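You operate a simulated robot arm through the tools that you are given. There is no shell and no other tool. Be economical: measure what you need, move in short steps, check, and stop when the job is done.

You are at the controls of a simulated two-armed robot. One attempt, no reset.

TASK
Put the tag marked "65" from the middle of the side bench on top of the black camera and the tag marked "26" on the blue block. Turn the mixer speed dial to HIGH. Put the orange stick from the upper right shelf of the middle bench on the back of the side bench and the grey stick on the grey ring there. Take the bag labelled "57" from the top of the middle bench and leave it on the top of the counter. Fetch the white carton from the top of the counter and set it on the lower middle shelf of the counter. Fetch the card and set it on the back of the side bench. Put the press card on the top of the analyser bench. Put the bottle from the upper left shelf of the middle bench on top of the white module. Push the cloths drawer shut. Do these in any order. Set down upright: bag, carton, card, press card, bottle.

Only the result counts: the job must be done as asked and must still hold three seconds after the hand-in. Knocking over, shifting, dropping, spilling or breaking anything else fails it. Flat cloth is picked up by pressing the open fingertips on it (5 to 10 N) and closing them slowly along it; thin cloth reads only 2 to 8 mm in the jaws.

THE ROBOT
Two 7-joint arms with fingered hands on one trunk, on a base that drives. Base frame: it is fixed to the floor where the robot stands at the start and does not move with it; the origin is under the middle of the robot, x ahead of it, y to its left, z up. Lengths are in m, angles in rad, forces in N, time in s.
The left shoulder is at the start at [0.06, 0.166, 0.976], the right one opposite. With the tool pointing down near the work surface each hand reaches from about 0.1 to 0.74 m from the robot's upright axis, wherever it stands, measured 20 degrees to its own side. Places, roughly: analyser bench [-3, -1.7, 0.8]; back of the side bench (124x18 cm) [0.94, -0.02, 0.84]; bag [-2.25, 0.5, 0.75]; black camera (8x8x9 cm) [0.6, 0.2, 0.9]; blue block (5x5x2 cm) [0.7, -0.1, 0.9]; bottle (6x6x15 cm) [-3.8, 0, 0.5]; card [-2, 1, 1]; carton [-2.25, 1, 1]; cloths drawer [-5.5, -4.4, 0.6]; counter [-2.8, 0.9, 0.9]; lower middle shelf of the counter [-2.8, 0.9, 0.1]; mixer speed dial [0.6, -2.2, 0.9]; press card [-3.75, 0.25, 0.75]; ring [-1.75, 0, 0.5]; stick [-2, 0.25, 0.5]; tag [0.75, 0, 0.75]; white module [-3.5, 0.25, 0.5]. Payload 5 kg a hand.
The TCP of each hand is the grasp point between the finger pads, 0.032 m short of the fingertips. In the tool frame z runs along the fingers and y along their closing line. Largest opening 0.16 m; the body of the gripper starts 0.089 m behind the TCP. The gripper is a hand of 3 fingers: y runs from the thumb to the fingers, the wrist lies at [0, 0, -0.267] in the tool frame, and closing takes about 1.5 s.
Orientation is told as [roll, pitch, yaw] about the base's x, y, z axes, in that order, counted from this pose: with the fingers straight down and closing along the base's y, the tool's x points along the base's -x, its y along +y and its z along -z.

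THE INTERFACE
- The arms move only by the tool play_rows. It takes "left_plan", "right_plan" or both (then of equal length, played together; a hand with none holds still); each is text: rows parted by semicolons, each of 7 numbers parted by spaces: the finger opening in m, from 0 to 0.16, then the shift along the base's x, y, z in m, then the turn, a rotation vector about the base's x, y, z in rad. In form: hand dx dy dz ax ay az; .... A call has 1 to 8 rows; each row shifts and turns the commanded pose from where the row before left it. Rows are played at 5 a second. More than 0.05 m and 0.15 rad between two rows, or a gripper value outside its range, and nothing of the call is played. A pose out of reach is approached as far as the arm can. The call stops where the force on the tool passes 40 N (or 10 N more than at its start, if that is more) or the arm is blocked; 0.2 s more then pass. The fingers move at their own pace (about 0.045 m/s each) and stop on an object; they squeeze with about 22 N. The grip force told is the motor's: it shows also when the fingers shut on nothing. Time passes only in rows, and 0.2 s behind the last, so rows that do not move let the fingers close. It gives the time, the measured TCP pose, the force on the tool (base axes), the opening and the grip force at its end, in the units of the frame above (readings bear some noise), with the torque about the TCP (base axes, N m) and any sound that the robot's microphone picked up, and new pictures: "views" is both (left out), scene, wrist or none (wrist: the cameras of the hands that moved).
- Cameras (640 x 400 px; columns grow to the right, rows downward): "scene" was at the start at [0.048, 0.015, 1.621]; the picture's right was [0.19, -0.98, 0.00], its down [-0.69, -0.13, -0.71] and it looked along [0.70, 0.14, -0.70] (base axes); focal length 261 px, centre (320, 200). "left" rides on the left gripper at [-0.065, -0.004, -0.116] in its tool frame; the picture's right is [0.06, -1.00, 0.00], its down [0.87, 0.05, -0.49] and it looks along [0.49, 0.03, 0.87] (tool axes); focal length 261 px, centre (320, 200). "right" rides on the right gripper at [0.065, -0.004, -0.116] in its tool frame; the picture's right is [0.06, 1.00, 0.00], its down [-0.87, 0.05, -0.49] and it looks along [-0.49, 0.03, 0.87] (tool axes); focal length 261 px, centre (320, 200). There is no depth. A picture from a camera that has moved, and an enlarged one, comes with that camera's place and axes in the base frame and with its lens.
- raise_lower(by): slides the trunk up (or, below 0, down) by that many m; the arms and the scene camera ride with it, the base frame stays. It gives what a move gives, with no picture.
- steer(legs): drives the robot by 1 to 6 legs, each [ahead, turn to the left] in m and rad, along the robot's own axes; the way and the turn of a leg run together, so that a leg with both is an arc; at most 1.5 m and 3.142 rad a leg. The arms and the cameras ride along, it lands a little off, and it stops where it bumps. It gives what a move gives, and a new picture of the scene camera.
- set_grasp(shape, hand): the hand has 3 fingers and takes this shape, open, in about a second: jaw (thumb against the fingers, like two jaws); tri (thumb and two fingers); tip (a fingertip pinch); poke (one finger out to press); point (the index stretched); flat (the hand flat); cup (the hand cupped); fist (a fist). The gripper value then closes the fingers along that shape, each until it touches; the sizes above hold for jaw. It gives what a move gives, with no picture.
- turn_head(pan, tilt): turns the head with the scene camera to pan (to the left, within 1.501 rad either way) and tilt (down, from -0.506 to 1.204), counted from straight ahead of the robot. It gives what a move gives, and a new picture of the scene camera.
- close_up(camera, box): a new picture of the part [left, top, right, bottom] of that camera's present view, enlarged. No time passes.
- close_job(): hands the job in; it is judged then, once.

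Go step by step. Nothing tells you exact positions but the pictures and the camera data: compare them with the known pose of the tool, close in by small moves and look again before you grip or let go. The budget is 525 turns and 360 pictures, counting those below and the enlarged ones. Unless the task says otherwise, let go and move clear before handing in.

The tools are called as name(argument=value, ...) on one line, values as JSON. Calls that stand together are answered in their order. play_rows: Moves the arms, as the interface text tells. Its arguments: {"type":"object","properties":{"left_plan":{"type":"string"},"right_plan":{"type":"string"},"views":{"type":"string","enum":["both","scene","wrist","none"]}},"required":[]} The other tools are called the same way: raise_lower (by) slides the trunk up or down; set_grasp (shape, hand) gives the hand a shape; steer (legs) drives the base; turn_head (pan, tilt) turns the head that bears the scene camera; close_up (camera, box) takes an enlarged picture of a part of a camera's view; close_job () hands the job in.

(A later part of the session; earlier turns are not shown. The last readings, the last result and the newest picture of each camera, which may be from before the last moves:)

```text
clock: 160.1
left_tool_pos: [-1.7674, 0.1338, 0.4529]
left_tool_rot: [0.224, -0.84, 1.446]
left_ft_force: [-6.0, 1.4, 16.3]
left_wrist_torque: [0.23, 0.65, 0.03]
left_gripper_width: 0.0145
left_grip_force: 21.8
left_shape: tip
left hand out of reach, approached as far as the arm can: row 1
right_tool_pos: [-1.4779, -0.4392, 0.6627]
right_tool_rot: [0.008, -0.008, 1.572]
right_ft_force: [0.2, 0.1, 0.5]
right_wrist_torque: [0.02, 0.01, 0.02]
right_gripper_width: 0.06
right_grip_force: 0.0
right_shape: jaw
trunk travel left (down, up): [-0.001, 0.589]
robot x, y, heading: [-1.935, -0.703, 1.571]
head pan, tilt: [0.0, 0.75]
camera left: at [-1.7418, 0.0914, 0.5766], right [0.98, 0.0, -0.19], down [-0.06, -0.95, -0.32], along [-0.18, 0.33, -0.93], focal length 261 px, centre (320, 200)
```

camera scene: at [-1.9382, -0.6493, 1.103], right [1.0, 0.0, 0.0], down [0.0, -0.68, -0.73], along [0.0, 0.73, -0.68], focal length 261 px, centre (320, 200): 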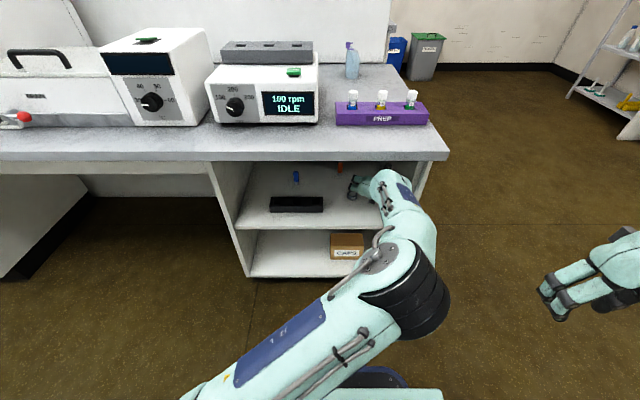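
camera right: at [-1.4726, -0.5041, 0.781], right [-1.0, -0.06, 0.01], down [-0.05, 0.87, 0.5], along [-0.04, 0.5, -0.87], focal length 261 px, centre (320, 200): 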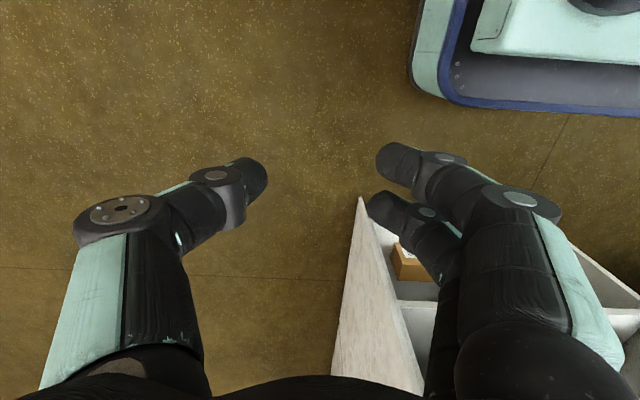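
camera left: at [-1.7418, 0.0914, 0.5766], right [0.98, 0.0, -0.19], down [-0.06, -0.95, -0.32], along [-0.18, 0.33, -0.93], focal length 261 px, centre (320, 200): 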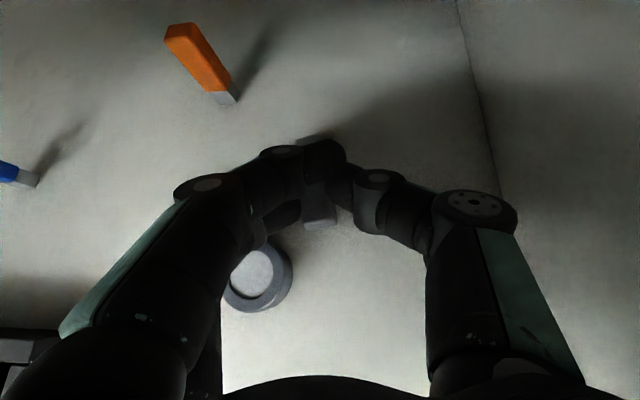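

The stick is gripped across its width. I lift.

play_rows(left_plan="0 0 -0.004 0.008 0 0 0; 0 0 -0.005 0.012 0 0 0; 0 0 -0.01 0.015 0 0 0; 0 0 0 0 0 0 0", views="wrist")

close_up(camera="left", box=[240, 110, 400, 320])

```text
clock: 161.1
left_tool_pos: [-1.7683, 0.1171, 0.4854]
left_tool_rot: [0.221, -0.836, 1.449]
left_ft_force: [0.1, 0.0, 1.3]
left_wrist_torque: [0.0, -0.01, 0.02]
left_gripper_width: 0.0129
left_grip_force: 21.7
left_shape: tip
right_tool_pos: [-1.4778, -0.4391, 0.6614]
right_tool_rot: [0.008, -0.007, 1.574]
right_ft_force: [-0.4, -0.8, -0.2]
right_wrist_torque: [0.0, -0.04, -0.02]
right_gripper_width: 0.0597
right_grip_force: 0.1
right_shape: jaw
trunk travel left (down, up): [-0.001, 0.589]
robot x, y, heading: [-1.9412, -0.7023, 1.567]
head pan, tilt: [0.0, 0.75]
camera left: at [-1.7415, 0.0724, 0.6091], right [0.98, 0.0, -0.19], down [-0.06, -0.95, -0.32], along [-0.18, 0.32, -0.93], focal length 261 px, centre (320, 200)
```

left: 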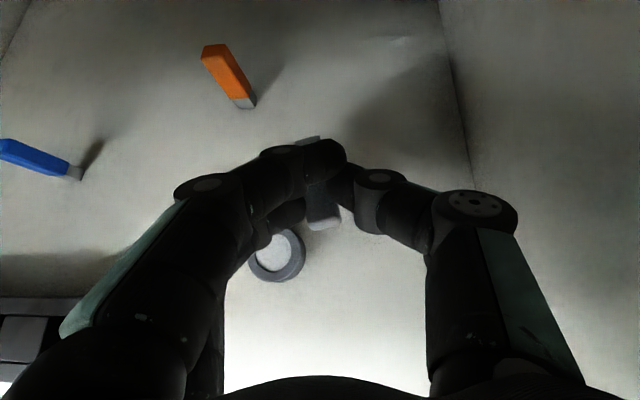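

```text
1.90 times, centred on (320, 215) of left
camera zoom: at [-1.7415, 0.0724, 0.6091], right [0.98, 0.0, -0.19], down [-0.06, -0.95, -0.32], along [-0.18, 0.32, -0.93], focal length 496 px, centre (320, 171)
```

zoom: 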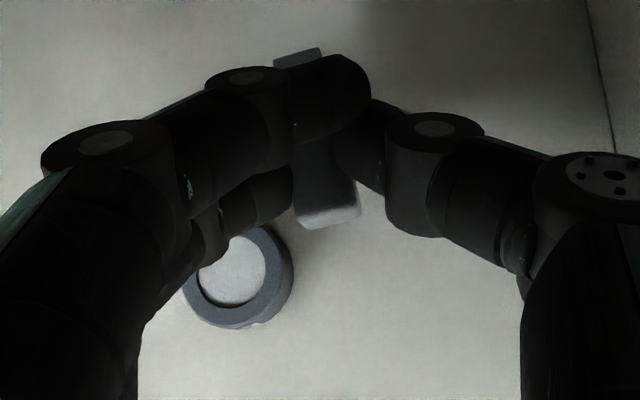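

The stick is held flat, centred at about [-1.772, 0.137]; the ring is at about [-1.802, 0.093]. I move it over the ring.

play_rows(left_plan="0 -0.01 -0.015 0.006 0 0 0; 0 -0.01 -0.015 0 0 0 0; 0 -0.01 -0.015 0 0 0 0; 0 0 0 0 0 0 0", views="wrist")

close_up(camera="left", box=[240, 110, 400, 270])

```text
clock: 162.1
left_tool_pos: [-1.7961, 0.0707, 0.4921]
left_tool_rot: [0.223, -0.835, 1.448]
left_ft_force: [0.3, 0.6, 0.0]
left_wrist_torque: [0.0, -0.04, -0.03]
left_gripper_width: 0.0127
left_grip_force: 21.9
left_shape: tip
right_tool_pos: [-1.4771, -0.4393, 0.6626]
right_tool_rot: [0.007, -0.009, 1.573]
right_ft_force: [0.4, -0.4, 0.0]
right_wrist_torque: [0.0, -0.01, 0.01]
right_gripper_width: 0.0597
right_grip_force: 0.0
right_shape: jaw
trunk travel left (down, up): [-0.001, 0.589]
robot x, y, heading: [-1.9363, -0.7021, 1.567]
head pan, tilt: [0.0, 0.75]
camera left: at [-1.7713, 0.0273, 0.6155], right [0.98, 0.0, -0.19], down [-0.06, -0.95, -0.32], along [-0.18, 0.32, -0.93], focal length 261 px, centre (320, 200)
```

left: 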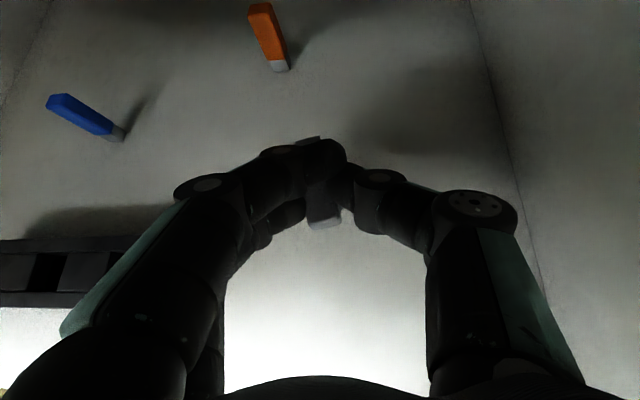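

```text
2.50 times, centred on (320, 190) of left
camera zoom: at [-1.7713, 0.0273, 0.6155], right [0.98, 0.0, -0.19], down [-0.06, -0.95, -0.32], along [-0.18, 0.32, -0.93], focal length 652 px, centre (320, 225)
```

zoom: 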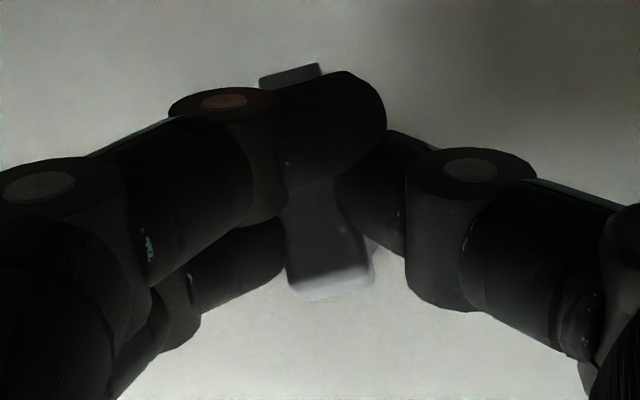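

close_up(camera="scene", box=[310, 155, 400, 215])

```text
6.67 times, centred on (355, 185) of scene
camera zoom: at [-1.9382, -0.6492, 1.099], right [1.0, 0.0, 0.0], down [0.0, -0.68, -0.73], along [0.0, 0.73, -0.68], focal length 1739 px, centre (87, 300)
```

zoom: 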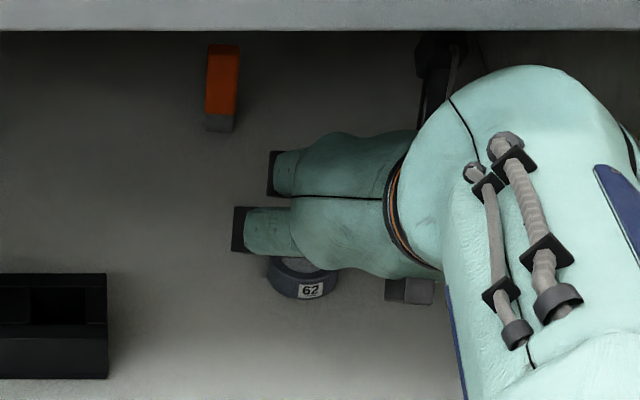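

play_rows(left_plan="0 -0.002 0.001 -0.008 0 0 0; 0 0 0 -0.005 0 0 0; 0 0 0 -0.002 0 0 0; 0 0 0 -0.002 0 0 0; 0 0 0 0 0 0 0", views="none")

```text
clock: 163.2
left_tool_pos: [-1.7986, 0.0729, 0.4732]
left_tool_rot: [0.223, -0.838, 1.447]
left_ft_force: [-0.2, -0.8, 0.5]
left_wrist_torque: [0.07, 0.0, -0.02]
left_gripper_width: 0.0129
left_grip_force: 22.2
left_shape: tip
right_tool_pos: [-1.4772, -0.4394, 0.6619]
right_tool_rot: [0.009, -0.008, 1.575]
right_ft_force: [0.3, -0.3, 0.4]
right_wrist_torque: [-0.01, -0.01, -0.01]
right_gripper_width: 0.0598
right_grip_force: 0.0
right_shape: jaw
trunk travel left (down, up): [-0.001, 0.589]
robot x, y, heading: [-1.9345, -0.7015, 1.571]
head pan, tilt: [0.0, 0.75]
```

play_rows(left_plan="0 0 0 -0.002 0 0 0; 0 0 0 -0.002 0 0 0; 0 0 0 0 0 0 0", views="none")

close_up(camera="left", box=[240, 110, 400, 270])

```text
clock: 164.1
left_tool_pos: [-1.7988, 0.0716, 0.4688]
left_tool_rot: [0.224, -0.839, 1.447]
left_ft_force: [-0.6, 0.0, 0.2]
left_wrist_torque: [-0.01, 0.0, 0.0]
left_gripper_width: 0.0128
left_grip_force: 21.8
left_shape: tip
right_tool_pos: [-1.4771, -0.4386, 0.6614]
right_tool_rot: [0.009, -0.009, 1.573]
right_ft_force: [-0.3, 0.3, 0.2]
right_wrist_torque: [0.0, 0.01, 0.02]
right_gripper_width: 0.0598
right_grip_force: 0.0
right_shape: jaw
trunk travel left (down, up): [-0.001, 0.589]
robot x, y, heading: [-1.9331, -0.7027, 1.567]
head pan, tilt: [0.0, 0.75]
```

```text
2.50 times, centred on (320, 190) of left
camera zoom: at [-1.7729, 0.0285, 0.5939], right [0.98, 0.0, -0.19], down [-0.06, -0.95, -0.32], along [-0.18, 0.32, -0.93], focal length 652 px, centre (320, 225)
```

zoom: 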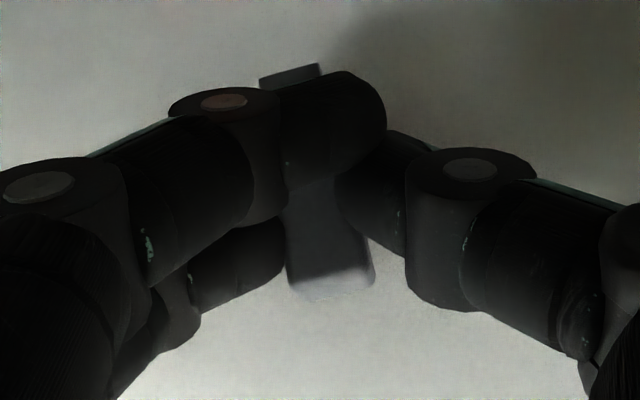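

play_rows(left_plan="0 0 0 -0.002 0 0 0; 0 0 0 -0.002 0 0 0; 0 0 0 0 0 0 0", views="none")

close_up(camera="scene", box=[310, 155, 400, 215])

```text
clock: 164.8
left_tool_pos: [-1.7979, 0.0727, 0.4684]
left_tool_rot: [0.223, -0.841, 1.447]
left_ft_force: [0.3, -0.6, 9.4]
left_wrist_torque: [0.07, 0.17, -0.01]
left_gripper_width: 0.013
left_grip_force: 22.0
left_shape: tip
right_tool_pos: [-1.477, -0.4386, 0.661]
right_tool_rot: [0.01, -0.007, 1.573]
right_ft_force: [0.0, -0.4, 0.3]
right_wrist_torque: [-0.03, 0.01, -0.02]
right_gripper_width: 0.0597
right_grip_force: 0.2
right_shape: jaw
trunk travel left (down, up): [-0.001, 0.589]
robot x, y, heading: [-1.9388, -0.7026, 1.567]
head pan, tilt: [0.0, 0.75]
```

```text
6.67 times, centred on (355, 185) of scene
camera zoom: at [-1.9383, -0.6499, 1.0992], right [1.0, 0.0, 0.0], down [0.0, -0.68, -0.73], along [0.0, 0.73, -0.68], focal length 1739 px, centre (87, 300)
```

zoom: 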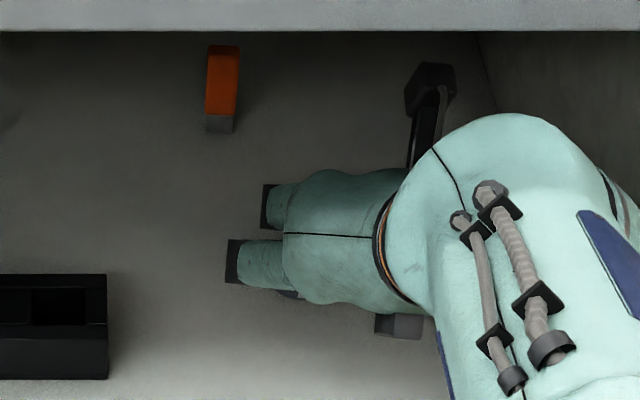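

Contact with the ring. I ease up a millimetre and open.

play_rows(left_plan="0 0 0 0.002 0 0 0; 0.022 0 0 0 0 0 0; 0.03 0 0 0 0 0 0; 0.038 0 0 0 0 0 0; 0.038 0 0 0 0 0 0; 0.038 0 0 0.012 0 0 0; 0.04 0 -0.01 0.02 0 0 0; 0.04 0 -0.02 0.015 0 0 0", views="wrist")

close_up(camera="left", box=[240, 70, 440, 230])

```text
clock: 166.7
left_tool_pos: [-1.7984, 0.0422, 0.5169]
left_tool_rot: [0.225, -0.839, 1.447]
left_ft_force: [-0.7, 0.3, -0.4]
left_wrist_torque: [-0.01, 0.07, -0.01]
left_gripper_width: 0.0396
left_grip_force: 0.1
left_shape: tip
right_tool_pos: [-1.4768, -0.4392, 0.6614]
right_tool_rot: [0.009, -0.008, 1.572]
right_ft_force: [0.3, -0.1, -0.6]
right_wrist_torque: [-0.02, 0.0, -0.02]
right_gripper_width: 0.0597
right_grip_force: 0.1
right_shape: jaw
trunk travel left (down, up): [-0.001, 0.589]
robot x, y, heading: [-1.9346, -0.7031, 1.569]
head pan, tilt: [0.0, 0.75]
camera left: at [-1.7725, -0.0016, 0.6404], right [0.98, 0.0, -0.19], down [-0.06, -0.95, -0.32], along [-0.18, 0.32, -0.93], focal length 261 px, centre (320, 200)
```

left: 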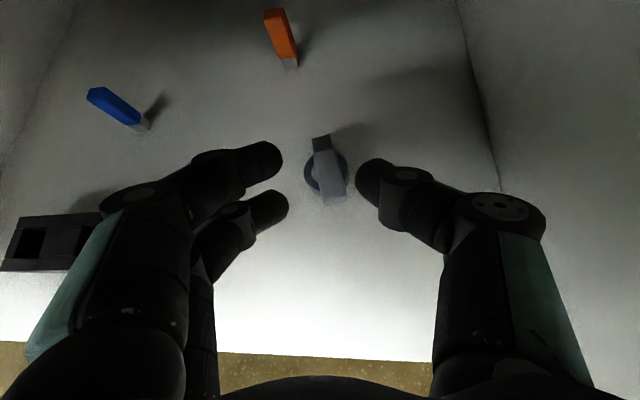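

```text
2.50 times, centred on (340, 150) of left
camera zoom: at [-1.7725, -0.0016, 0.6404], right [0.98, 0.0, -0.19], down [-0.06, -0.95, -0.32], along [-0.18, 0.32, -0.93], focal length 652 px, centre (270, 325)
```

zoom: 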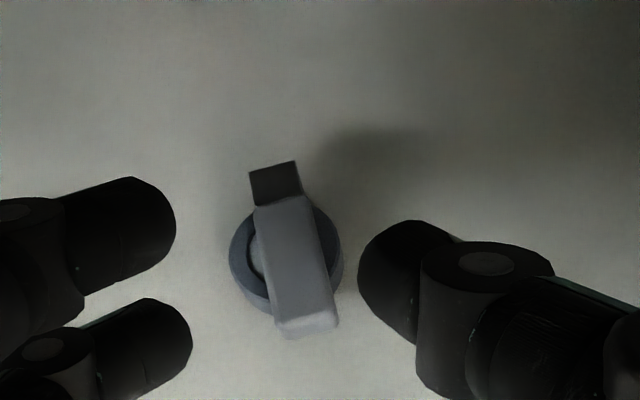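

The grey stick lies flat and well centred on the ring. Now the orange stick, standing at about [-1.847, 0.228]: I level the hand and line up.

play_rows(left_plan="0.05 -0.012 -0.005 0.006 0.072 -0.05 -0.007; 0.05 -0.012 -0.005 0.006 0.072 -0.05 -0.007; 0.05 -0.012 -0.005 0.004 0.072 -0.05 -0.007; 0.05 -0.012 0 0 0 0 0; 0.05 0 0 0 0 0 0", views="wrist")

```text
clock: 167.8
left_tool_pos: [-1.8462, 0.0268, 0.5302]
left_tool_rot: [-0.021, -1.058, 1.629]
left_ft_force: [0.4, -0.4, 0.7]
left_wrist_torque: [0.05, -0.03, 0.06]
left_gripper_width: 0.0496
left_grip_force: 0.1
left_shape: tip
right_tool_pos: [-1.4779, -0.4382, 0.6607]
right_tool_rot: [0.009, -0.007, 1.572]
right_ft_force: [0.3, 0.1, 0.1]
right_wrist_torque: [0.02, -0.01, 0.03]
right_gripper_width: 0.06
right_grip_force: 0.0
right_shape: jaw
trunk travel left (down, up): [-0.001, 0.589]
robot x, y, heading: [-1.9362, -0.7027, 1.57]
head pan, tilt: [0.0, 0.75]
camera left: at [-1.8398, -0.0424, 0.645], right [1.0, 0.01, -0.04], down [-0.02, -0.85, -0.52], along [-0.04, 0.52, -0.85], focal length 261 px, centre (320, 200)
```

left: 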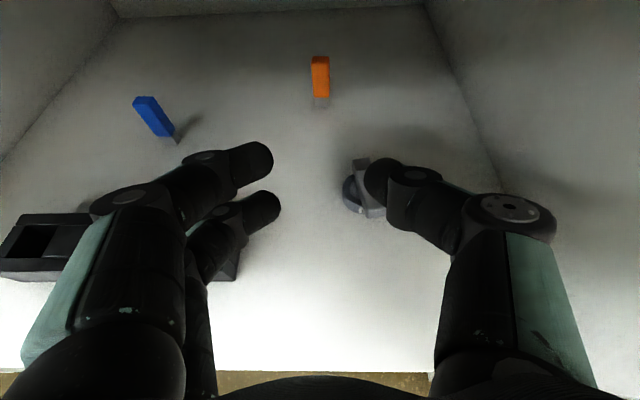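

play_rows(left_plan="0.05 0 0 -0.02 0 0 0; 0.05 0 0 -0.015 0 0 0; 0.05 0 0 0 0 0 0", views="none")

steer(legs=[[0.12, 0]])

play_rows(left_plan="0.05 0 0.015 -0.004 0 0 0; 0.05 0 0 0 0 0 0", views="wrist")

```text
clock: 168.7
left_tool_pos: [-1.8462, 0.0259, 0.4968]
left_tool_rot: [-0.02, -1.059, 1.629]
left_ft_force: [-0.1, -1.0, 0.3]
left_wrist_torque: [0.04, 0.03, 0.0]
left_gripper_width: 0.0496
left_grip_force: 0.0
left_shape: tip
right_tool_pos: [-1.4763, -0.4399, 0.6628]
right_tool_rot: [0.01, -0.008, 1.573]
right_ft_force: [0.3, 0.8, 0.2]
right_wrist_torque: [0.0, -0.03, 0.01]
right_gripper_width: 0.0596
right_grip_force: 0.1
right_shape: jaw
trunk travel left (down, up): [-0.001, 0.589]
robot x, y, heading: [-1.9373, -0.7002, 1.571]
head pan, tilt: [0.0, 0.75]
```

```text
clock: 169.9
left_tool_pos: [-1.8454, 0.1439, 0.4961]
left_tool_rot: [-0.021, -1.058, 1.627]
left_ft_force: [0.1, -0.2, 0.3]
left_wrist_torque: [-0.03, 0.0, 0.04]
left_gripper_width: 0.0496
left_grip_force: 0.0
left_shape: tip
right_tool_pos: [-1.4774, -0.3205, 0.6625]
right_tool_rot: [0.009, -0.007, 1.572]
right_ft_force: [0.0, -0.8, 1.1]
right_wrist_torque: [0.0, 0.01, 0.0]
right_gripper_width: 0.0599
right_grip_force: 0.0
right_shape: jaw
trunk travel left (down, up): [-0.001, 0.589]
robot x, y, heading: [-1.9383, -0.5829, 1.571]
head pan, tilt: [0.0, 0.75]
camera scene: at [-1.9379, -0.5306, 1.099], right [1.0, 0.0, 0.0], down [0.0, -0.68, -0.73], along [0.0, 0.73, -0.68], focal length 261 px, centre (320, 200)
```

scene: 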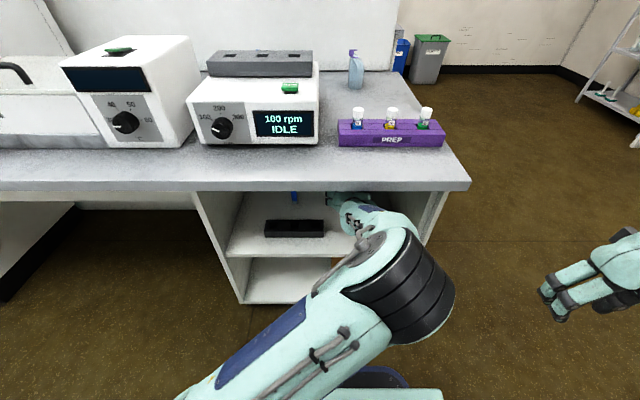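

```text
clock: 170.5
left_tool_pos: [-1.8451, 0.1604, 0.4927]
left_tool_rot: [-0.021, -1.06, 1.628]
left_ft_force: [0.5, 0.0, 0.4]
left_wrist_torque: [-0.01, -0.01, 0.01]
left_gripper_width: 0.0494
left_grip_force: 0.1
left_shape: tip
right_tool_pos: [-1.477, -0.3213, 0.6616]
right_tool_rot: [0.01, -0.006, 1.572]
right_ft_force: [0.3, 0.1, -0.2]
right_wrist_torque: [-0.02, 0.0, 0.01]
right_gripper_width: 0.0597
right_grip_force: 0.1
right_shape: jaw
trunk travel left (down, up): [-0.001, 0.589]
robot x, y, heading: [-1.9324, -0.5839, 1.57]
head pan, tilt: [0.0, 0.75]
camera left: at [-1.8379, 0.0907, 0.6063], right [1.0, 0.01, -0.04], down [-0.02, -0.86, -0.52], along [-0.04, 0.52, -0.85], focal length 261 px, centre (320, 200)
```

left: 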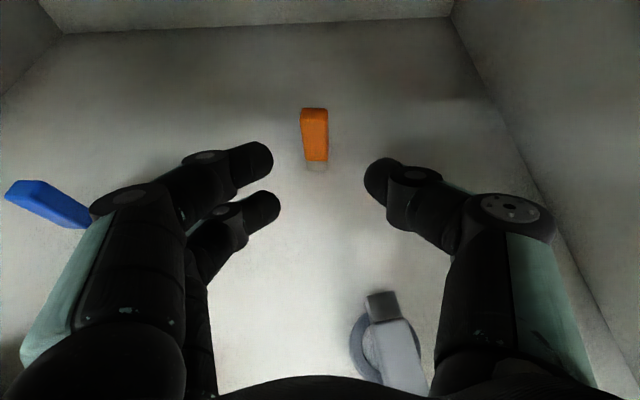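

play_rows(left_plan="0.05 -0.002 0.02 -0.005 0 0 0; 0.05 -0.002 0.02 -0.007 0 0 0; 0.05 0 0.008 -0.005 0 0 0; 0.05 0 0 0 0 0 0", views="wrist")

```text
clock: 171.5
left_tool_pos: [-1.8486, 0.2079, 0.4746]
left_tool_rot: [-0.02, -1.06, 1.626]
left_ft_force: [-0.2, 0.5, -0.1]
left_wrist_torque: [-0.01, -0.01, 0.0]
left_gripper_width: 0.0497
left_grip_force: 0.0
left_shape: tip
right_tool_pos: [-1.4768, -0.3205, 0.6615]
right_tool_rot: [0.008, -0.006, 1.572]
right_ft_force: [0.0, 0.2, 0.5]
right_wrist_torque: [0.01, -0.02, -0.02]
right_gripper_width: 0.0601
right_grip_force: 0.1
right_shape: jaw
trunk travel left (down, up): [-0.001, 0.589]
robot x, y, heading: [-1.9376, -0.5836, 1.571]
head pan, tilt: [0.0, 0.75]
camera left: at [-1.8421, 0.1383, 0.5894], right [1.0, 0.01, -0.04], down [-0.02, -0.86, -0.52], along [-0.04, 0.52, -0.85], focal length 261 px, centre (320, 200)
```

left: 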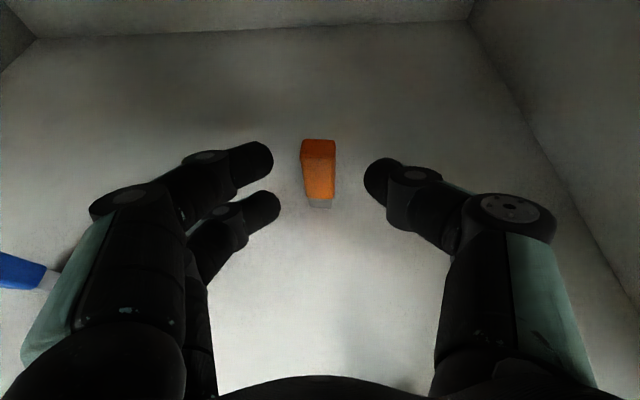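

Perfectly between the fingers; close.

play_rows(left_plan="0.03 0 0.003 0 0 0 0; 0.01 0 0 0 0 0 0; 0 0 0 0 0 0 0; 0 0 0 0 0 0 0; 0 0 0 0 0 0 0", views="wrist")

```text
clock: 172.7
left_tool_pos: [-1.8488, 0.211, 0.4753]
left_tool_rot: [-0.02, -1.06, 1.627]
left_ft_force: [0.2, 0.2, 0.6]
left_wrist_torque: [0.03, -0.03, -0.04]
left_gripper_width: 0.0109
left_grip_force: 21.9
left_shape: tip
right_tool_pos: [-1.4785, -0.3199, 0.662]
right_tool_rot: [0.009, -0.007, 1.573]
right_ft_force: [-0.7, 0.0, 0.0]
right_wrist_torque: [-0.01, -0.02, 0.01]
right_gripper_width: 0.0599
right_grip_force: 0.0
right_shape: jaw
trunk travel left (down, up): [-0.001, 0.589]
robot x, y, heading: [-1.936, -0.5842, 1.57]
head pan, tilt: [0.0, 0.75]
camera left: at [-1.842, 0.1412, 0.5894], right [1.0, 0.01, -0.04], down [-0.02, -0.86, -0.52], along [-0.04, 0.52, -0.85], focal length 261 px, centre (320, 200)
```

left: 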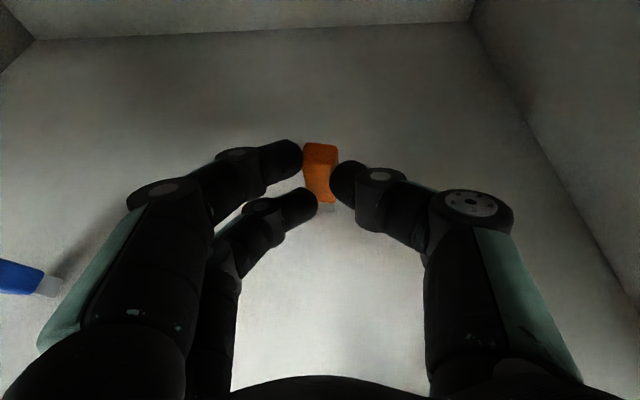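

Solid grip. I lift slightly, shift left, and back out with the base.

play_rows(left_plan="0 0 0 0.015 0 0 0; 0 -0.01 0 0.012 0 0 0; 0 -0.012 0 0.004 0 0 0; 0 0 0 0 0 0 0", views="wrist")

steer(legs=[[-0.2, 0]])

```text
clock: 173.9
left_tool_pos: [-1.8552, 0.1925, 0.4776]
left_tool_rot: [0.025, -1.023, 1.56]
left_ft_force: [-1.1, 0.5, -0.3]
left_wrist_torque: [-0.01, -0.06, -0.08]
left_gripper_width: 0.0111
left_grip_force: 22.1
left_shape: tip
right_tool_pos: [-1.4787, -0.321, 0.6654]
right_tool_rot: [0.009, -0.008, 1.576]
right_ft_force: [0.9, -0.4, 0.3]
right_wrist_torque: [0.08, 0.13, -0.02]
right_gripper_width: 0.0599
right_grip_force: 0.1
right_shape: jaw
trunk travel left (down, up): [-0.001, 0.589]
robot x, y, heading: [-1.9343, -0.5864, 1.559]
head pan, tilt: [0.0, 0.75]
stopped in row 4 (left hand): the arm was blocked; the commanded pose is now the measured one
camera left: at [-1.8479, 0.127, 0.5939], right [1.0, -0.02, -0.07], down [-0.05, -0.87, -0.48], along [-0.05, 0.49, -0.87], focal length 261 px, centre (320, 200)
```

left: 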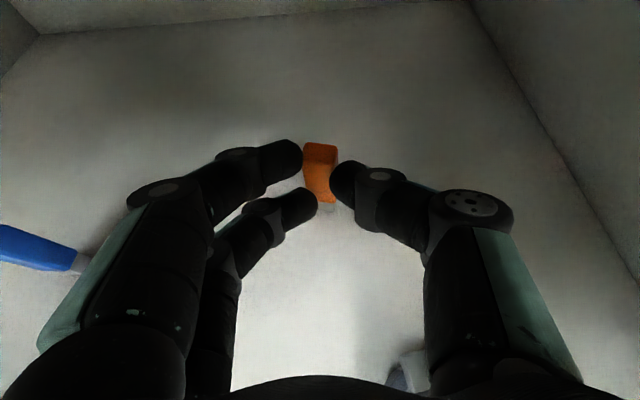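

```text
clock: 175.5
left_tool_pos: [-1.8553, -0.0039, 0.4828]
left_tool_rot: [0.013, -1.032, 1.567]
left_ft_force: [-0.1, -0.1, -0.3]
left_wrist_torque: [-0.01, 0.0, 0.03]
left_gripper_width: 0.0113
left_grip_force: 22.0
left_shape: tip
right_tool_pos: [-1.4791, -0.5212, 0.6614]
right_tool_rot: [0.01, -0.007, 1.574]
right_ft_force: [0.2, -0.2, 0.2]
right_wrist_torque: [0.04, 0.02, -0.01]
right_gripper_width: 0.0601
right_grip_force: 0.1
right_shape: jaw
trunk travel left (down, up): [-0.001, 0.589]
robot x, y, heading: [-1.9425, -0.7847, 1.559]
head pan, tilt: [0.0, 0.75]
camera scene: at [-1.9396, -0.7309, 1.099], right [1.0, -0.01, 0.0], down [-0.01, -0.68, -0.73], along [0.01, 0.73, -0.68], focal length 261 px, centre (320, 200)
```

scene: 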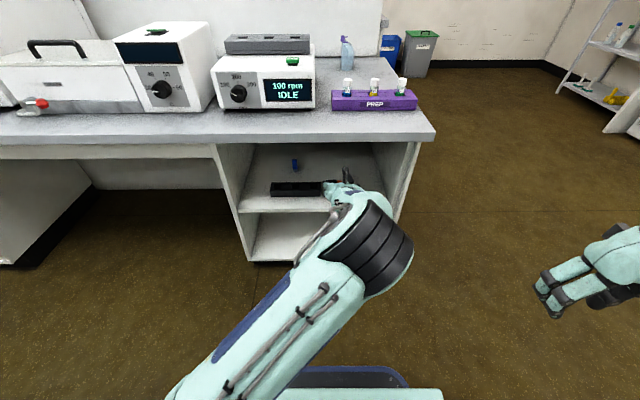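

steer(legs=[[-0.2, 0.012]])

play_rows(left_plan="0 -0.03 0 0.03 0 0 0; 0 -0.03 0 0.04 0 0 0; 0 -0.03 0 0.04 0 0 0; 0 -0.03 0 0.04 0 0 0; 0 0 0 0 0 0 0", views="scene")

close_up(camera="scene", box=[230, 120, 430, 240])

```text
clock: 177.1
left_tool_pos: [-1.8667, -0.2024, 0.4826]
left_tool_rot: [0.014, -1.032, 1.58]
left_ft_force: [-0.4, -0.6, -0.3]
left_wrist_torque: [-0.01, 0.0, 0.02]
left_gripper_width: 0.0112
left_grip_force: 21.6
left_shape: tip
right_tool_pos: [-1.4857, -0.715, 0.6625]
right_tool_rot: [0.01, -0.008, 1.584]
right_ft_force: [0.5, 0.2, 1.4]
right_wrist_torque: [-0.03, 0.0, 0.0]
right_gripper_width: 0.0596
right_grip_force: 0.2
right_shape: jaw
trunk travel left (down, up): [-0.001, 0.589]
robot x, y, heading: [-1.9413, -0.9831, 1.565]
head pan, tilt: [0.0, 0.75]
camera scene: at [-1.9419, -0.9309, 1.099], right [1.0, 0.0, 0.0], down [0.0, -0.68, -0.73], along [0.0, 0.73, -0.68], focal length 261 px, centre (320, 200)
```

scene: 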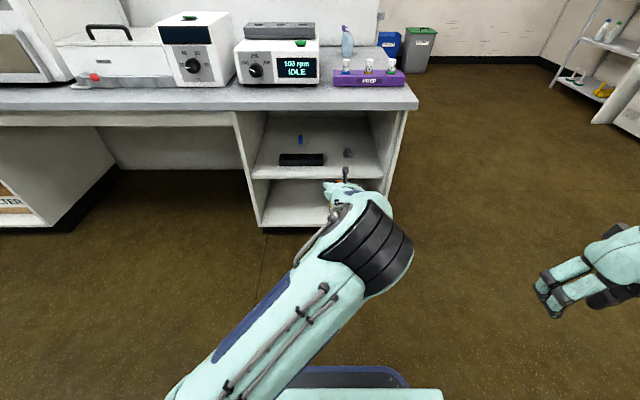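

```text
clock: 178.3
left_tool_pos: [-1.9877, -0.2039, 0.6338]
left_tool_rot: [0.012, -1.033, 1.58]
left_ft_force: [-0.5, -0.3, -1.3]
left_wrist_torque: [-0.04, -0.01, -0.02]
left_gripper_width: 0.0111
left_grip_force: 22.4
left_shape: tip
right_tool_pos: [-1.4855, -0.7153, 0.6618]
right_tool_rot: [0.008, -0.007, 1.586]
right_ft_force: [0.1, 0.5, 0.0]
right_wrist_torque: [-0.01, 0.0, 0.02]
right_gripper_width: 0.0599
right_grip_force: 0.0
right_shape: jaw
trunk travel left (down, up): [-0.001, 0.589]
robot x, y, heading: [-1.9413, -0.9838, 1.568]
head pan, tilt: [0.0, 0.75]
camera scene: at [-1.942, -0.9309, 1.099], right [1.0, 0.0, 0.0], down [0.0, -0.68, -0.73], along [0.0, 0.73, -0.68], focal length 261 px, centre (320, 200)
```

scene: 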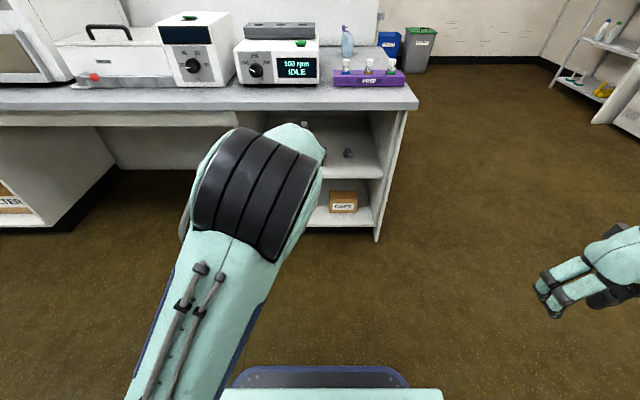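

```text
3.20 times, centred on (330, 180) of scene
camera zoom: at [-1.942, -0.9309, 1.099], right [1.0, 0.0, 0.0], down [0.0, -0.68, -0.73], along [0.0, 0.73, -0.68], focal length 835 px, centre (288, 264)
```

zoom: 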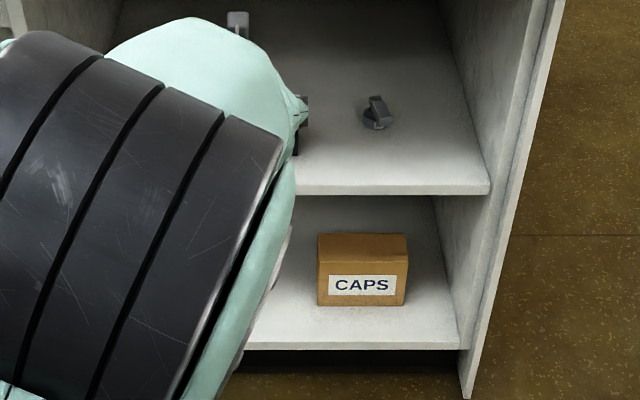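

The grey stick is still on the ring. I raise the trunk to look at the bench top and the bags.

raise_lower(by=0.4)

raise_lower(by=0.18)

turn_head(pan=0.0, tilt=0.5)

close_up(camera="scene", box=[200, 110, 400, 250])

```text
clock: 182.1
left_tool_pos: [-1.9866, -0.2023, 1.0315]
left_tool_rot: [0.013, -1.033, 1.579]
left_ft_force: [0.0, 0.0, -0.8]
left_wrist_torque: [0.01, 0.01, -0.01]
left_gripper_width: 0.0109
left_grip_force: 22.0
left_shape: tip
right_tool_pos: [-1.4847, -0.7158, 1.0622]
right_tool_rot: [0.008, -0.007, 1.584]
right_ft_force: [0.6, -0.4, 0.0]
right_wrist_torque: [0.0, -0.02, 0.0]
right_gripper_width: 0.0599
right_grip_force: 0.1
right_shape: jaw
trunk travel left (down, up): [-0.401, 0.189]
robot x, y, heading: [-1.9388, -0.9852, 1.57]
head pan, tilt: [0.0, 0.75]
```

```text
clock: 184.1
left_tool_pos: [-1.9866, -0.2019, 1.212]
left_tool_rot: [0.012, -1.034, 1.579]
left_ft_force: [-0.1, 0.6, -0.3]
left_wrist_torque: [0.0, 0.04, -0.02]
left_gripper_width: 0.011
left_grip_force: 22.0
left_shape: tip
right_tool_pos: [-1.4852, -0.7149, 1.2418]
right_tool_rot: [0.008, -0.008, 1.586]
right_ft_force: [-0.7, 0.1, 0.4]
right_wrist_torque: [0.01, -0.02, 0.01]
right_gripper_width: 0.06
right_grip_force: 0.1
right_shape: jaw
trunk travel left (down, up): [-0.581, 0.009]
robot x, y, heading: [-1.9364, -0.985, 1.574]
head pan, tilt: [0.0, 0.75]
```

```text
clock: 184.9
left_tool_pos: [-1.9867, -0.2024, 1.2137]
left_tool_rot: [0.012, -1.034, 1.578]
left_ft_force: [0.1, -0.1, -0.6]
left_wrist_torque: [-0.03, -0.01, 0.0]
left_gripper_width: 0.0111
left_grip_force: 22.2
left_shape: tip
right_tool_pos: [-1.4855, -0.7139, 1.241]
right_tool_rot: [0.009, -0.008, 1.584]
right_ft_force: [-0.5, -1.0, 0.1]
right_wrist_torque: [-0.02, 0.0, 0.03]
right_gripper_width: 0.0599
right_grip_force: 0.0
right_shape: jaw
trunk travel left (down, up): [-0.581, 0.009]
robot x, y, heading: [-1.9391, -0.9828, 1.568]
head pan, tilt: [0.0, 0.499]
camera scene: at [-1.9419, -0.9228, 1.7009], right [1.0, 0.0, 0.0], down [0.0, -0.48, -0.88], along [0.0, 0.88, -0.48], focal length 261 px, centre (320, 200)
```

scene: 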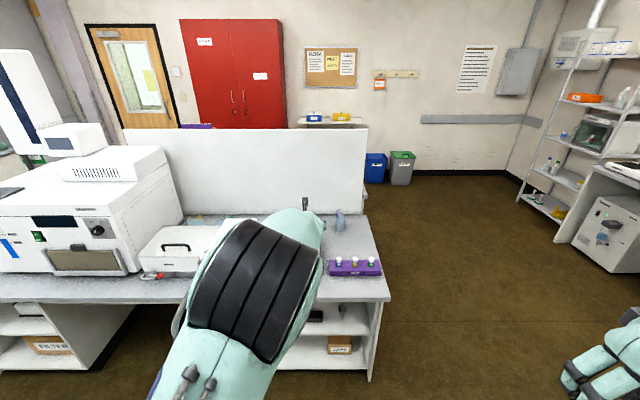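

```text
2.86 times, centred on (300, 180) of scene
camera zoom: at [-1.9419, -0.9228, 1.7009], right [1.0, 0.0, 0.0], down [0.0, -0.48, -0.88], along [0.0, 0.88, -0.48], focal length 745 px, centre (377, 257)
```

zoom: 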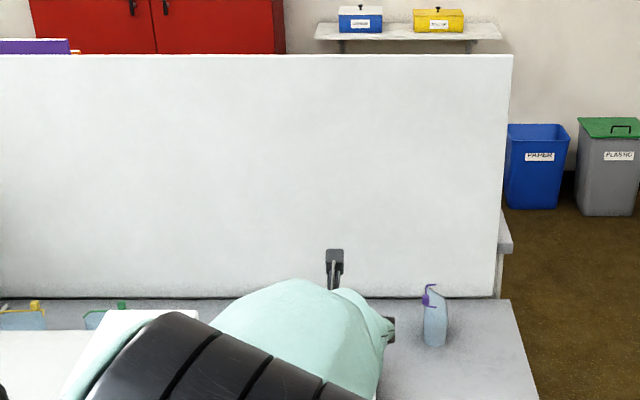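

play_rows(left_plan="0 -0.035 -0.03 0 -0.1 0 0; 0 -0.035 -0.03 0 -0.1 0 0; 0 -0.035 -0.03 0 -0.1 0 0; 0 -0.035 -0.03 0 -0.1 0 0; 0 -0.035 -0.03 0 -0.1 0 0; 0 -0.035 -0.03 0 -0.1 0 0; 0 -0.035 -0.03 0 -0.1 0 0; 0 -0.035 -0.03 0 -0.1 0 0", views="scene")

close_up(camera="scene", box=[180, 180, 380, 300])

```text
clock: 186.7
left_tool_pos: [-2.2684, -0.4423, 1.2132]
left_tool_rot: [0.019, -0.232, 1.577]
left_ft_force: [-0.6, 0.0, 0.2]
left_wrist_torque: [-0.01, -0.01, -0.02]
left_gripper_width: 0.011
left_grip_force: 21.7
left_shape: tip
right_tool_pos: [-1.4871, -0.7135, 1.2421]
right_tool_rot: [0.006, -0.007, 1.585]
right_ft_force: [0.2, 0.1, 0.5]
right_wrist_torque: [0.01, -0.02, -0.01]
right_gripper_width: 0.06
right_grip_force: 0.1
right_shape: jaw
trunk travel left (down, up): [-0.581, 0.009]
robot x, y, heading: [-1.9378, -0.9805, 1.57]
head pan, tilt: [0.0, 0.499]
camera scene: at [-1.9432, -0.9229, 1.701], right [1.0, 0.0, 0.0], down [0.0, -0.48, -0.88], along [0.0, 0.88, -0.48], focal length 261 px, centre (320, 200)
```

scene: 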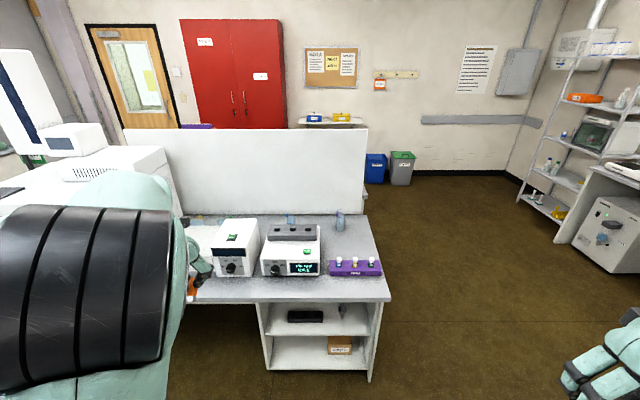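

```text
3.20 times, centred on (280, 240) of scene
camera zoom: at [-1.9432, -0.9229, 1.701], right [1.0, 0.0, 0.0], down [0.0, -0.48, -0.88], along [0.0, 0.88, -0.48], focal length 835 px, centre (448, 72)
```

zoom: 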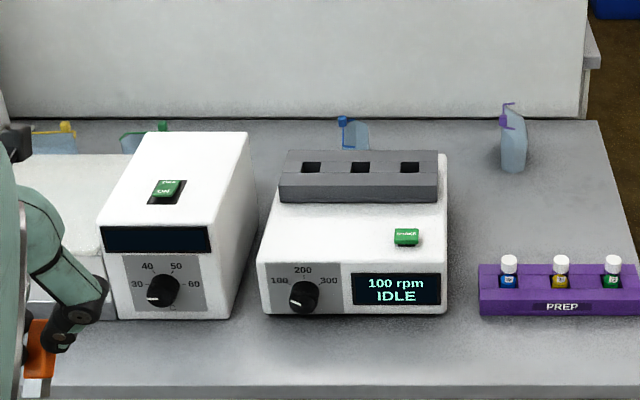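

There are four clipped bags; the blue-clipped one at about x -2.13 seems closest to the stated spot. I shift the robot left and closer to read the labels.

steer(legs=[[0, 1.57], [0.3, 0], [0, -1.57], [0.4, 0]])

turn_head(pan=-0.1, tilt=0.7)

```text
clock: 198.7
left_tool_pos: [-2.5751, -0.0486, 1.2129]
left_tool_rot: [0.02, -0.233, 1.582]
left_ft_force: [0.1, 0.8, 0.2]
left_wrist_torque: [-0.02, -0.01, 0.02]
left_gripper_width: 0.009
left_grip_force: 22.2
left_shape: tip
right_tool_pos: [-1.7923, -0.3145, 1.2408]
right_tool_rot: [0.009, -0.005, 1.594]
right_ft_force: [-0.4, 0.5, -0.5]
right_wrist_torque: [-0.01, 0.02, 0.0]
right_gripper_width: 0.0597
right_grip_force: 0.0
right_shape: jaw
trunk travel left (down, up): [-0.581, 0.009]
robot x, y, heading: [-2.2448, -0.5877, 1.576]
head pan, tilt: [0.0, 0.499]
camera scene: at [-2.2459, -0.5262, 1.7009], right [1.0, 0.01, 0.0], down [0.0, -0.48, -0.88], along [-0.01, 0.88, -0.48], focal length 261 px, centre (320, 200)
```

scene: 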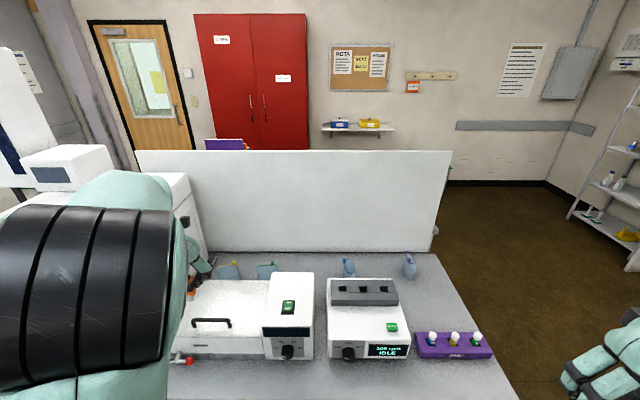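

```text
clock: 199.4
left_tool_pos: [-2.575, -0.0487, 1.2137]
left_tool_rot: [0.02, -0.232, 1.583]
left_ft_force: [-0.5, 0.4, -1.1]
left_wrist_torque: [0.0, 0.01, 0.0]
left_gripper_width: 0.0088
left_grip_force: 21.7
left_shape: tip
right_tool_pos: [-1.7911, -0.3162, 1.2414]
right_tool_rot: [0.009, -0.009, 1.594]
right_ft_force: [0.3, 1.1, 1.5]
right_wrist_torque: [-0.01, 0.05, -0.01]
right_gripper_width: 0.06
right_grip_force: 0.2
right_shape: jaw
trunk travel left (down, up): [-0.581, 0.009]
robot x, y, heading: [-2.2425, -0.5871, 1.581]
head pan, tilt: [-0.099, 0.7]
camera scene: at [-2.2376, -0.5339, 1.6833], right [1.0, -0.09, 0.0], down [-0.06, -0.64, -0.77], along [0.07, 0.76, -0.64], focal length 261 px, centre (320, 200)
```

scene: 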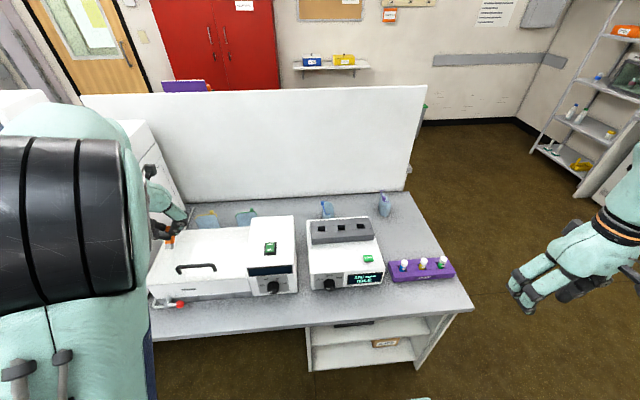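

close_up(camera="scene", box=[180, 170, 420, 300])

close_up(camera="scene", box=[300, 185, 400, 235])

```text
2.67 times, centred on (300, 235) of scene
camera zoom: at [-2.2376, -0.5339, 1.6833], right [1.0, -0.09, 0.0], down [-0.06, -0.64, -0.77], along [0.07, 0.76, -0.64], focal length 696 px, centre (373, 107)
```

zoom: 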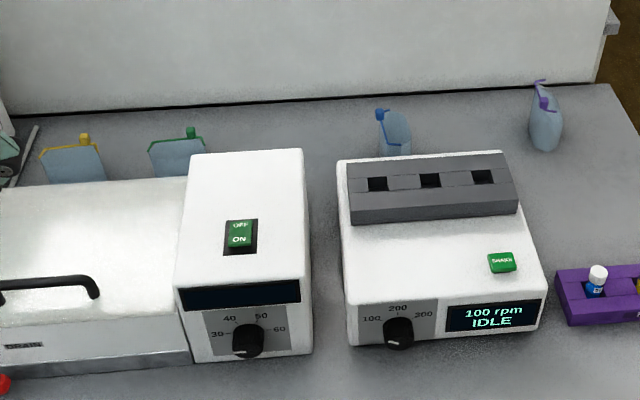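

```text
6.40 times, centred on (350, 210) of scene
camera zoom: at [-2.2376, -0.5339, 1.6833], right [1.0, -0.09, 0.0], down [-0.06, -0.64, -0.77], along [0.07, 0.76, -0.64], focal length 1670 px, centre (128, 136)
```

zoom: 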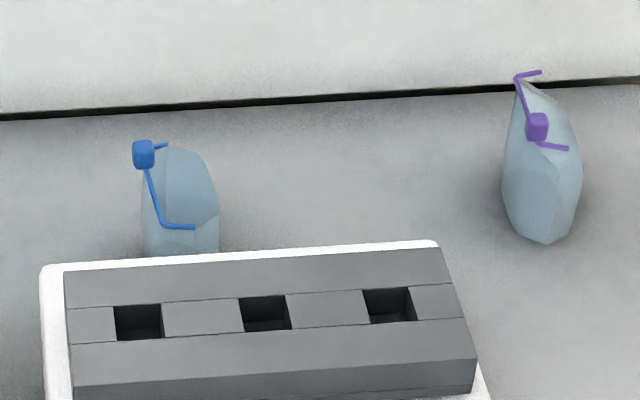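

close_up(camera="scene", box=[185, 200, 285, 255])

close_up(camera="left", box=[0, 0, 640, 400])

```text
6.40 times, centred on (235, 228) of scene
camera zoom: at [-2.2376, -0.5339, 1.6833], right [1.0, -0.09, 0.0], down [-0.06, -0.64, -0.77], along [0.07, 0.76, -0.64], focal length 1670 px, centre (864, 24)
```

zoom: 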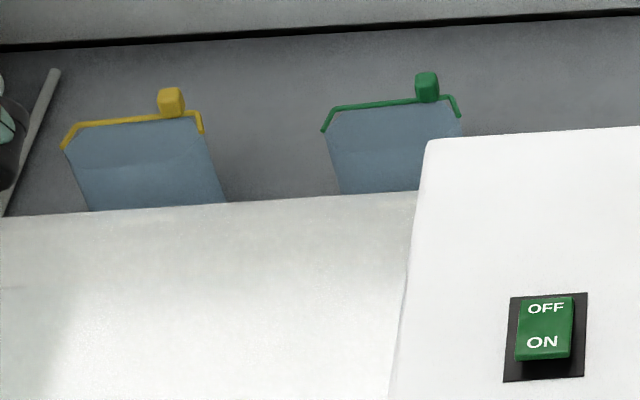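

```text
1.00 times, centred on (320, 200) of left (not enlarged: the box is as wide or as high as the picture)
camera zoom: at [-2.5677, -0.0128, 1.3412], right [1.0, -0.04, -0.03], down [-0.03, -0.96, 0.28], along [-0.04, -0.28, -0.96], focal length 261 px, centre (320, 200)
```

zoom: 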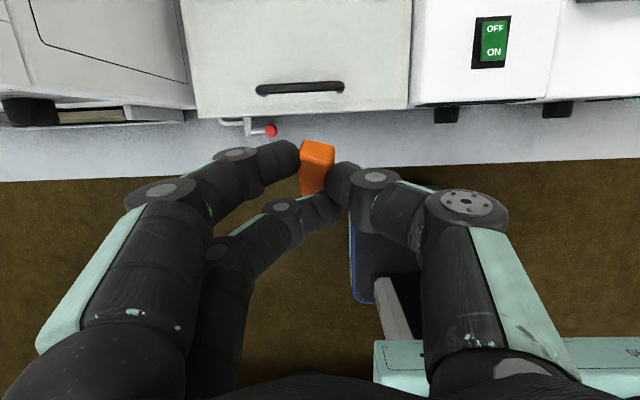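

I bring the right hand's camera over the bench toward the bags to read the labels.

play_rows(right_plan="0.1 -0.015 0.045 -0.012 0.09 0 0; 0.1 -0.015 0.045 -0.012 0.09 0 0; 0.1 -0.015 0.045 -0.012 0.09 0 0; 0.1 -0.015 0.045 -0.012 0.09 0 0; 0.1 -0.015 0.045 -0.012 0.09 0 0; 0.1 -0.015 0.045 -0.012 0.09 0 0; 0.1 -0.015 0.045 -0.012 0.09 0 0; 0.1 0 0 0 0 0 0", views="wrist")

```text
clock: 201.2
left_tool_pos: [-2.5755, -0.0496, 1.2148]
left_tool_rot: [0.02, -0.233, 1.583]
left_ft_force: [0.7, 0.3, 0.6]
left_wrist_torque: [0.07, 0.0, 0.03]
left_gripper_width: 0.0087
left_grip_force: 21.3
left_shape: tip
right_tool_pos: [-1.8961, -0.0027, 1.1588]
right_tool_rot: [-0.006, -0.639, 1.597]
right_ft_force: [-0.1, 0.3, -0.4]
right_wrist_torque: [0.02, -0.01, 0.01]
right_gripper_width: 0.0993
right_grip_force: 0.0
right_shape: jaw
trunk travel left (down, up): [-0.581, 0.009]
robot x, y, heading: [-2.244, -0.5899, 1.572]
head pan, tilt: [-0.099, 0.7]
camera right: at [-1.8896, -0.1219, 1.2127], right [-1.0, -0.07, -0.04], down [-0.07, 0.4, 0.91], along [-0.05, 0.91, -0.41], focal length 261 px, centre (320, 200)
```

right: 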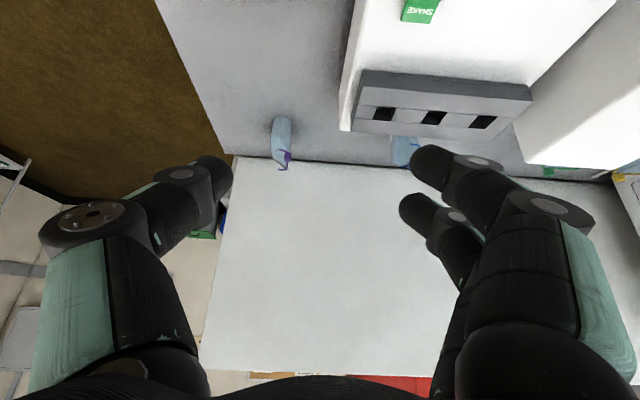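

close_up(camera="right", box=[240, 100, 440, 190])

```text
3.20 times, centred on (340, 145) of right
camera zoom: at [-1.8896, -0.1219, 1.2127], right [-1.0, -0.07, -0.04], down [-0.07, 0.4, 0.91], along [-0.05, 0.91, -0.41], focal length 834 px, centre (256, 376)
```

zoom: 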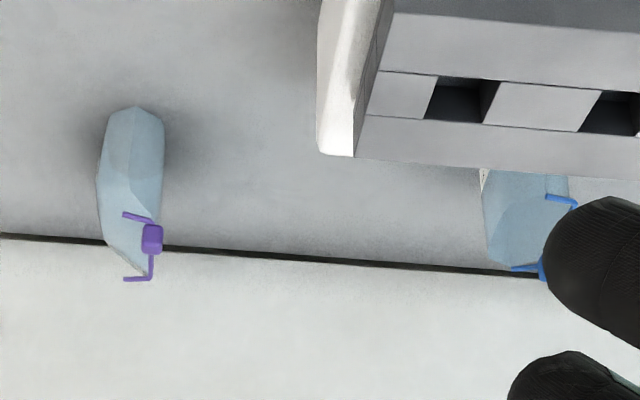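

play_rows(right_plan="0.1 0.01 0.035 -0.005 0 0 0.12; 0.1 0.01 0.035 -0.005 0 0 0.12; 0.1 0.01 0.035 -0.005 0 0 0.12; 0.1 0.01 0.035 -0.005 0 0 0.12; 0.1 0.01 0.035 -0.005 0 0 0.12; 0.1 0.01 0.03 -0.005 0 0 0.12; 0.1 0 0 0 0 0 0", views="wrist")

```text
clock: 202.8
left_tool_pos: [-2.5747, -0.0491, 1.2138]
left_tool_rot: [0.019, -0.232, 1.583]
left_ft_force: [0.0, -0.3, 0.4]
left_wrist_torque: [0.03, -0.01, 0.02]
left_gripper_width: 0.0092
left_grip_force: 22.1
left_shape: tip
right_tool_pos: [-1.8371, 0.2022, 1.1271]
right_tool_rot: [-0.009, -0.638, 2.32]
right_ft_force: [-0.2, -0.5, 0.5]
right_wrist_torque: [0.02, 0.0, 0.0]
right_gripper_width: 0.0994
right_grip_force: 0.2
right_shape: jaw
trunk travel left (down, up): [-0.581, 0.009]
robot x, y, heading: [-2.2451, -0.5839, 1.575]
head pan, tilt: [-0.099, 0.7]
camera right: at [-1.7524, 0.1169, 1.1821], right [-0.7, -0.71, -0.04], down [-0.32, 0.26, 0.91], along [-0.64, 0.65, -0.41], focal length 261 px, centre (320, 200)
```

right: 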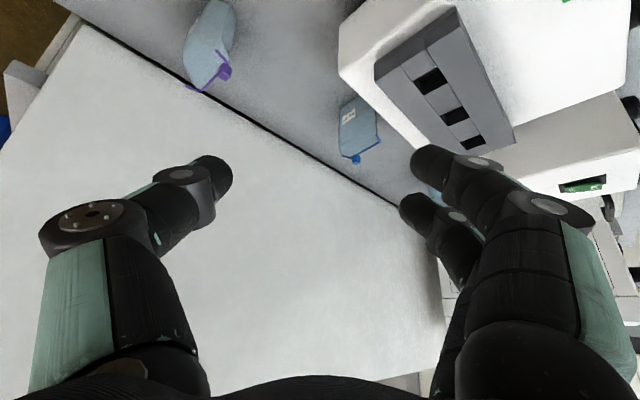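

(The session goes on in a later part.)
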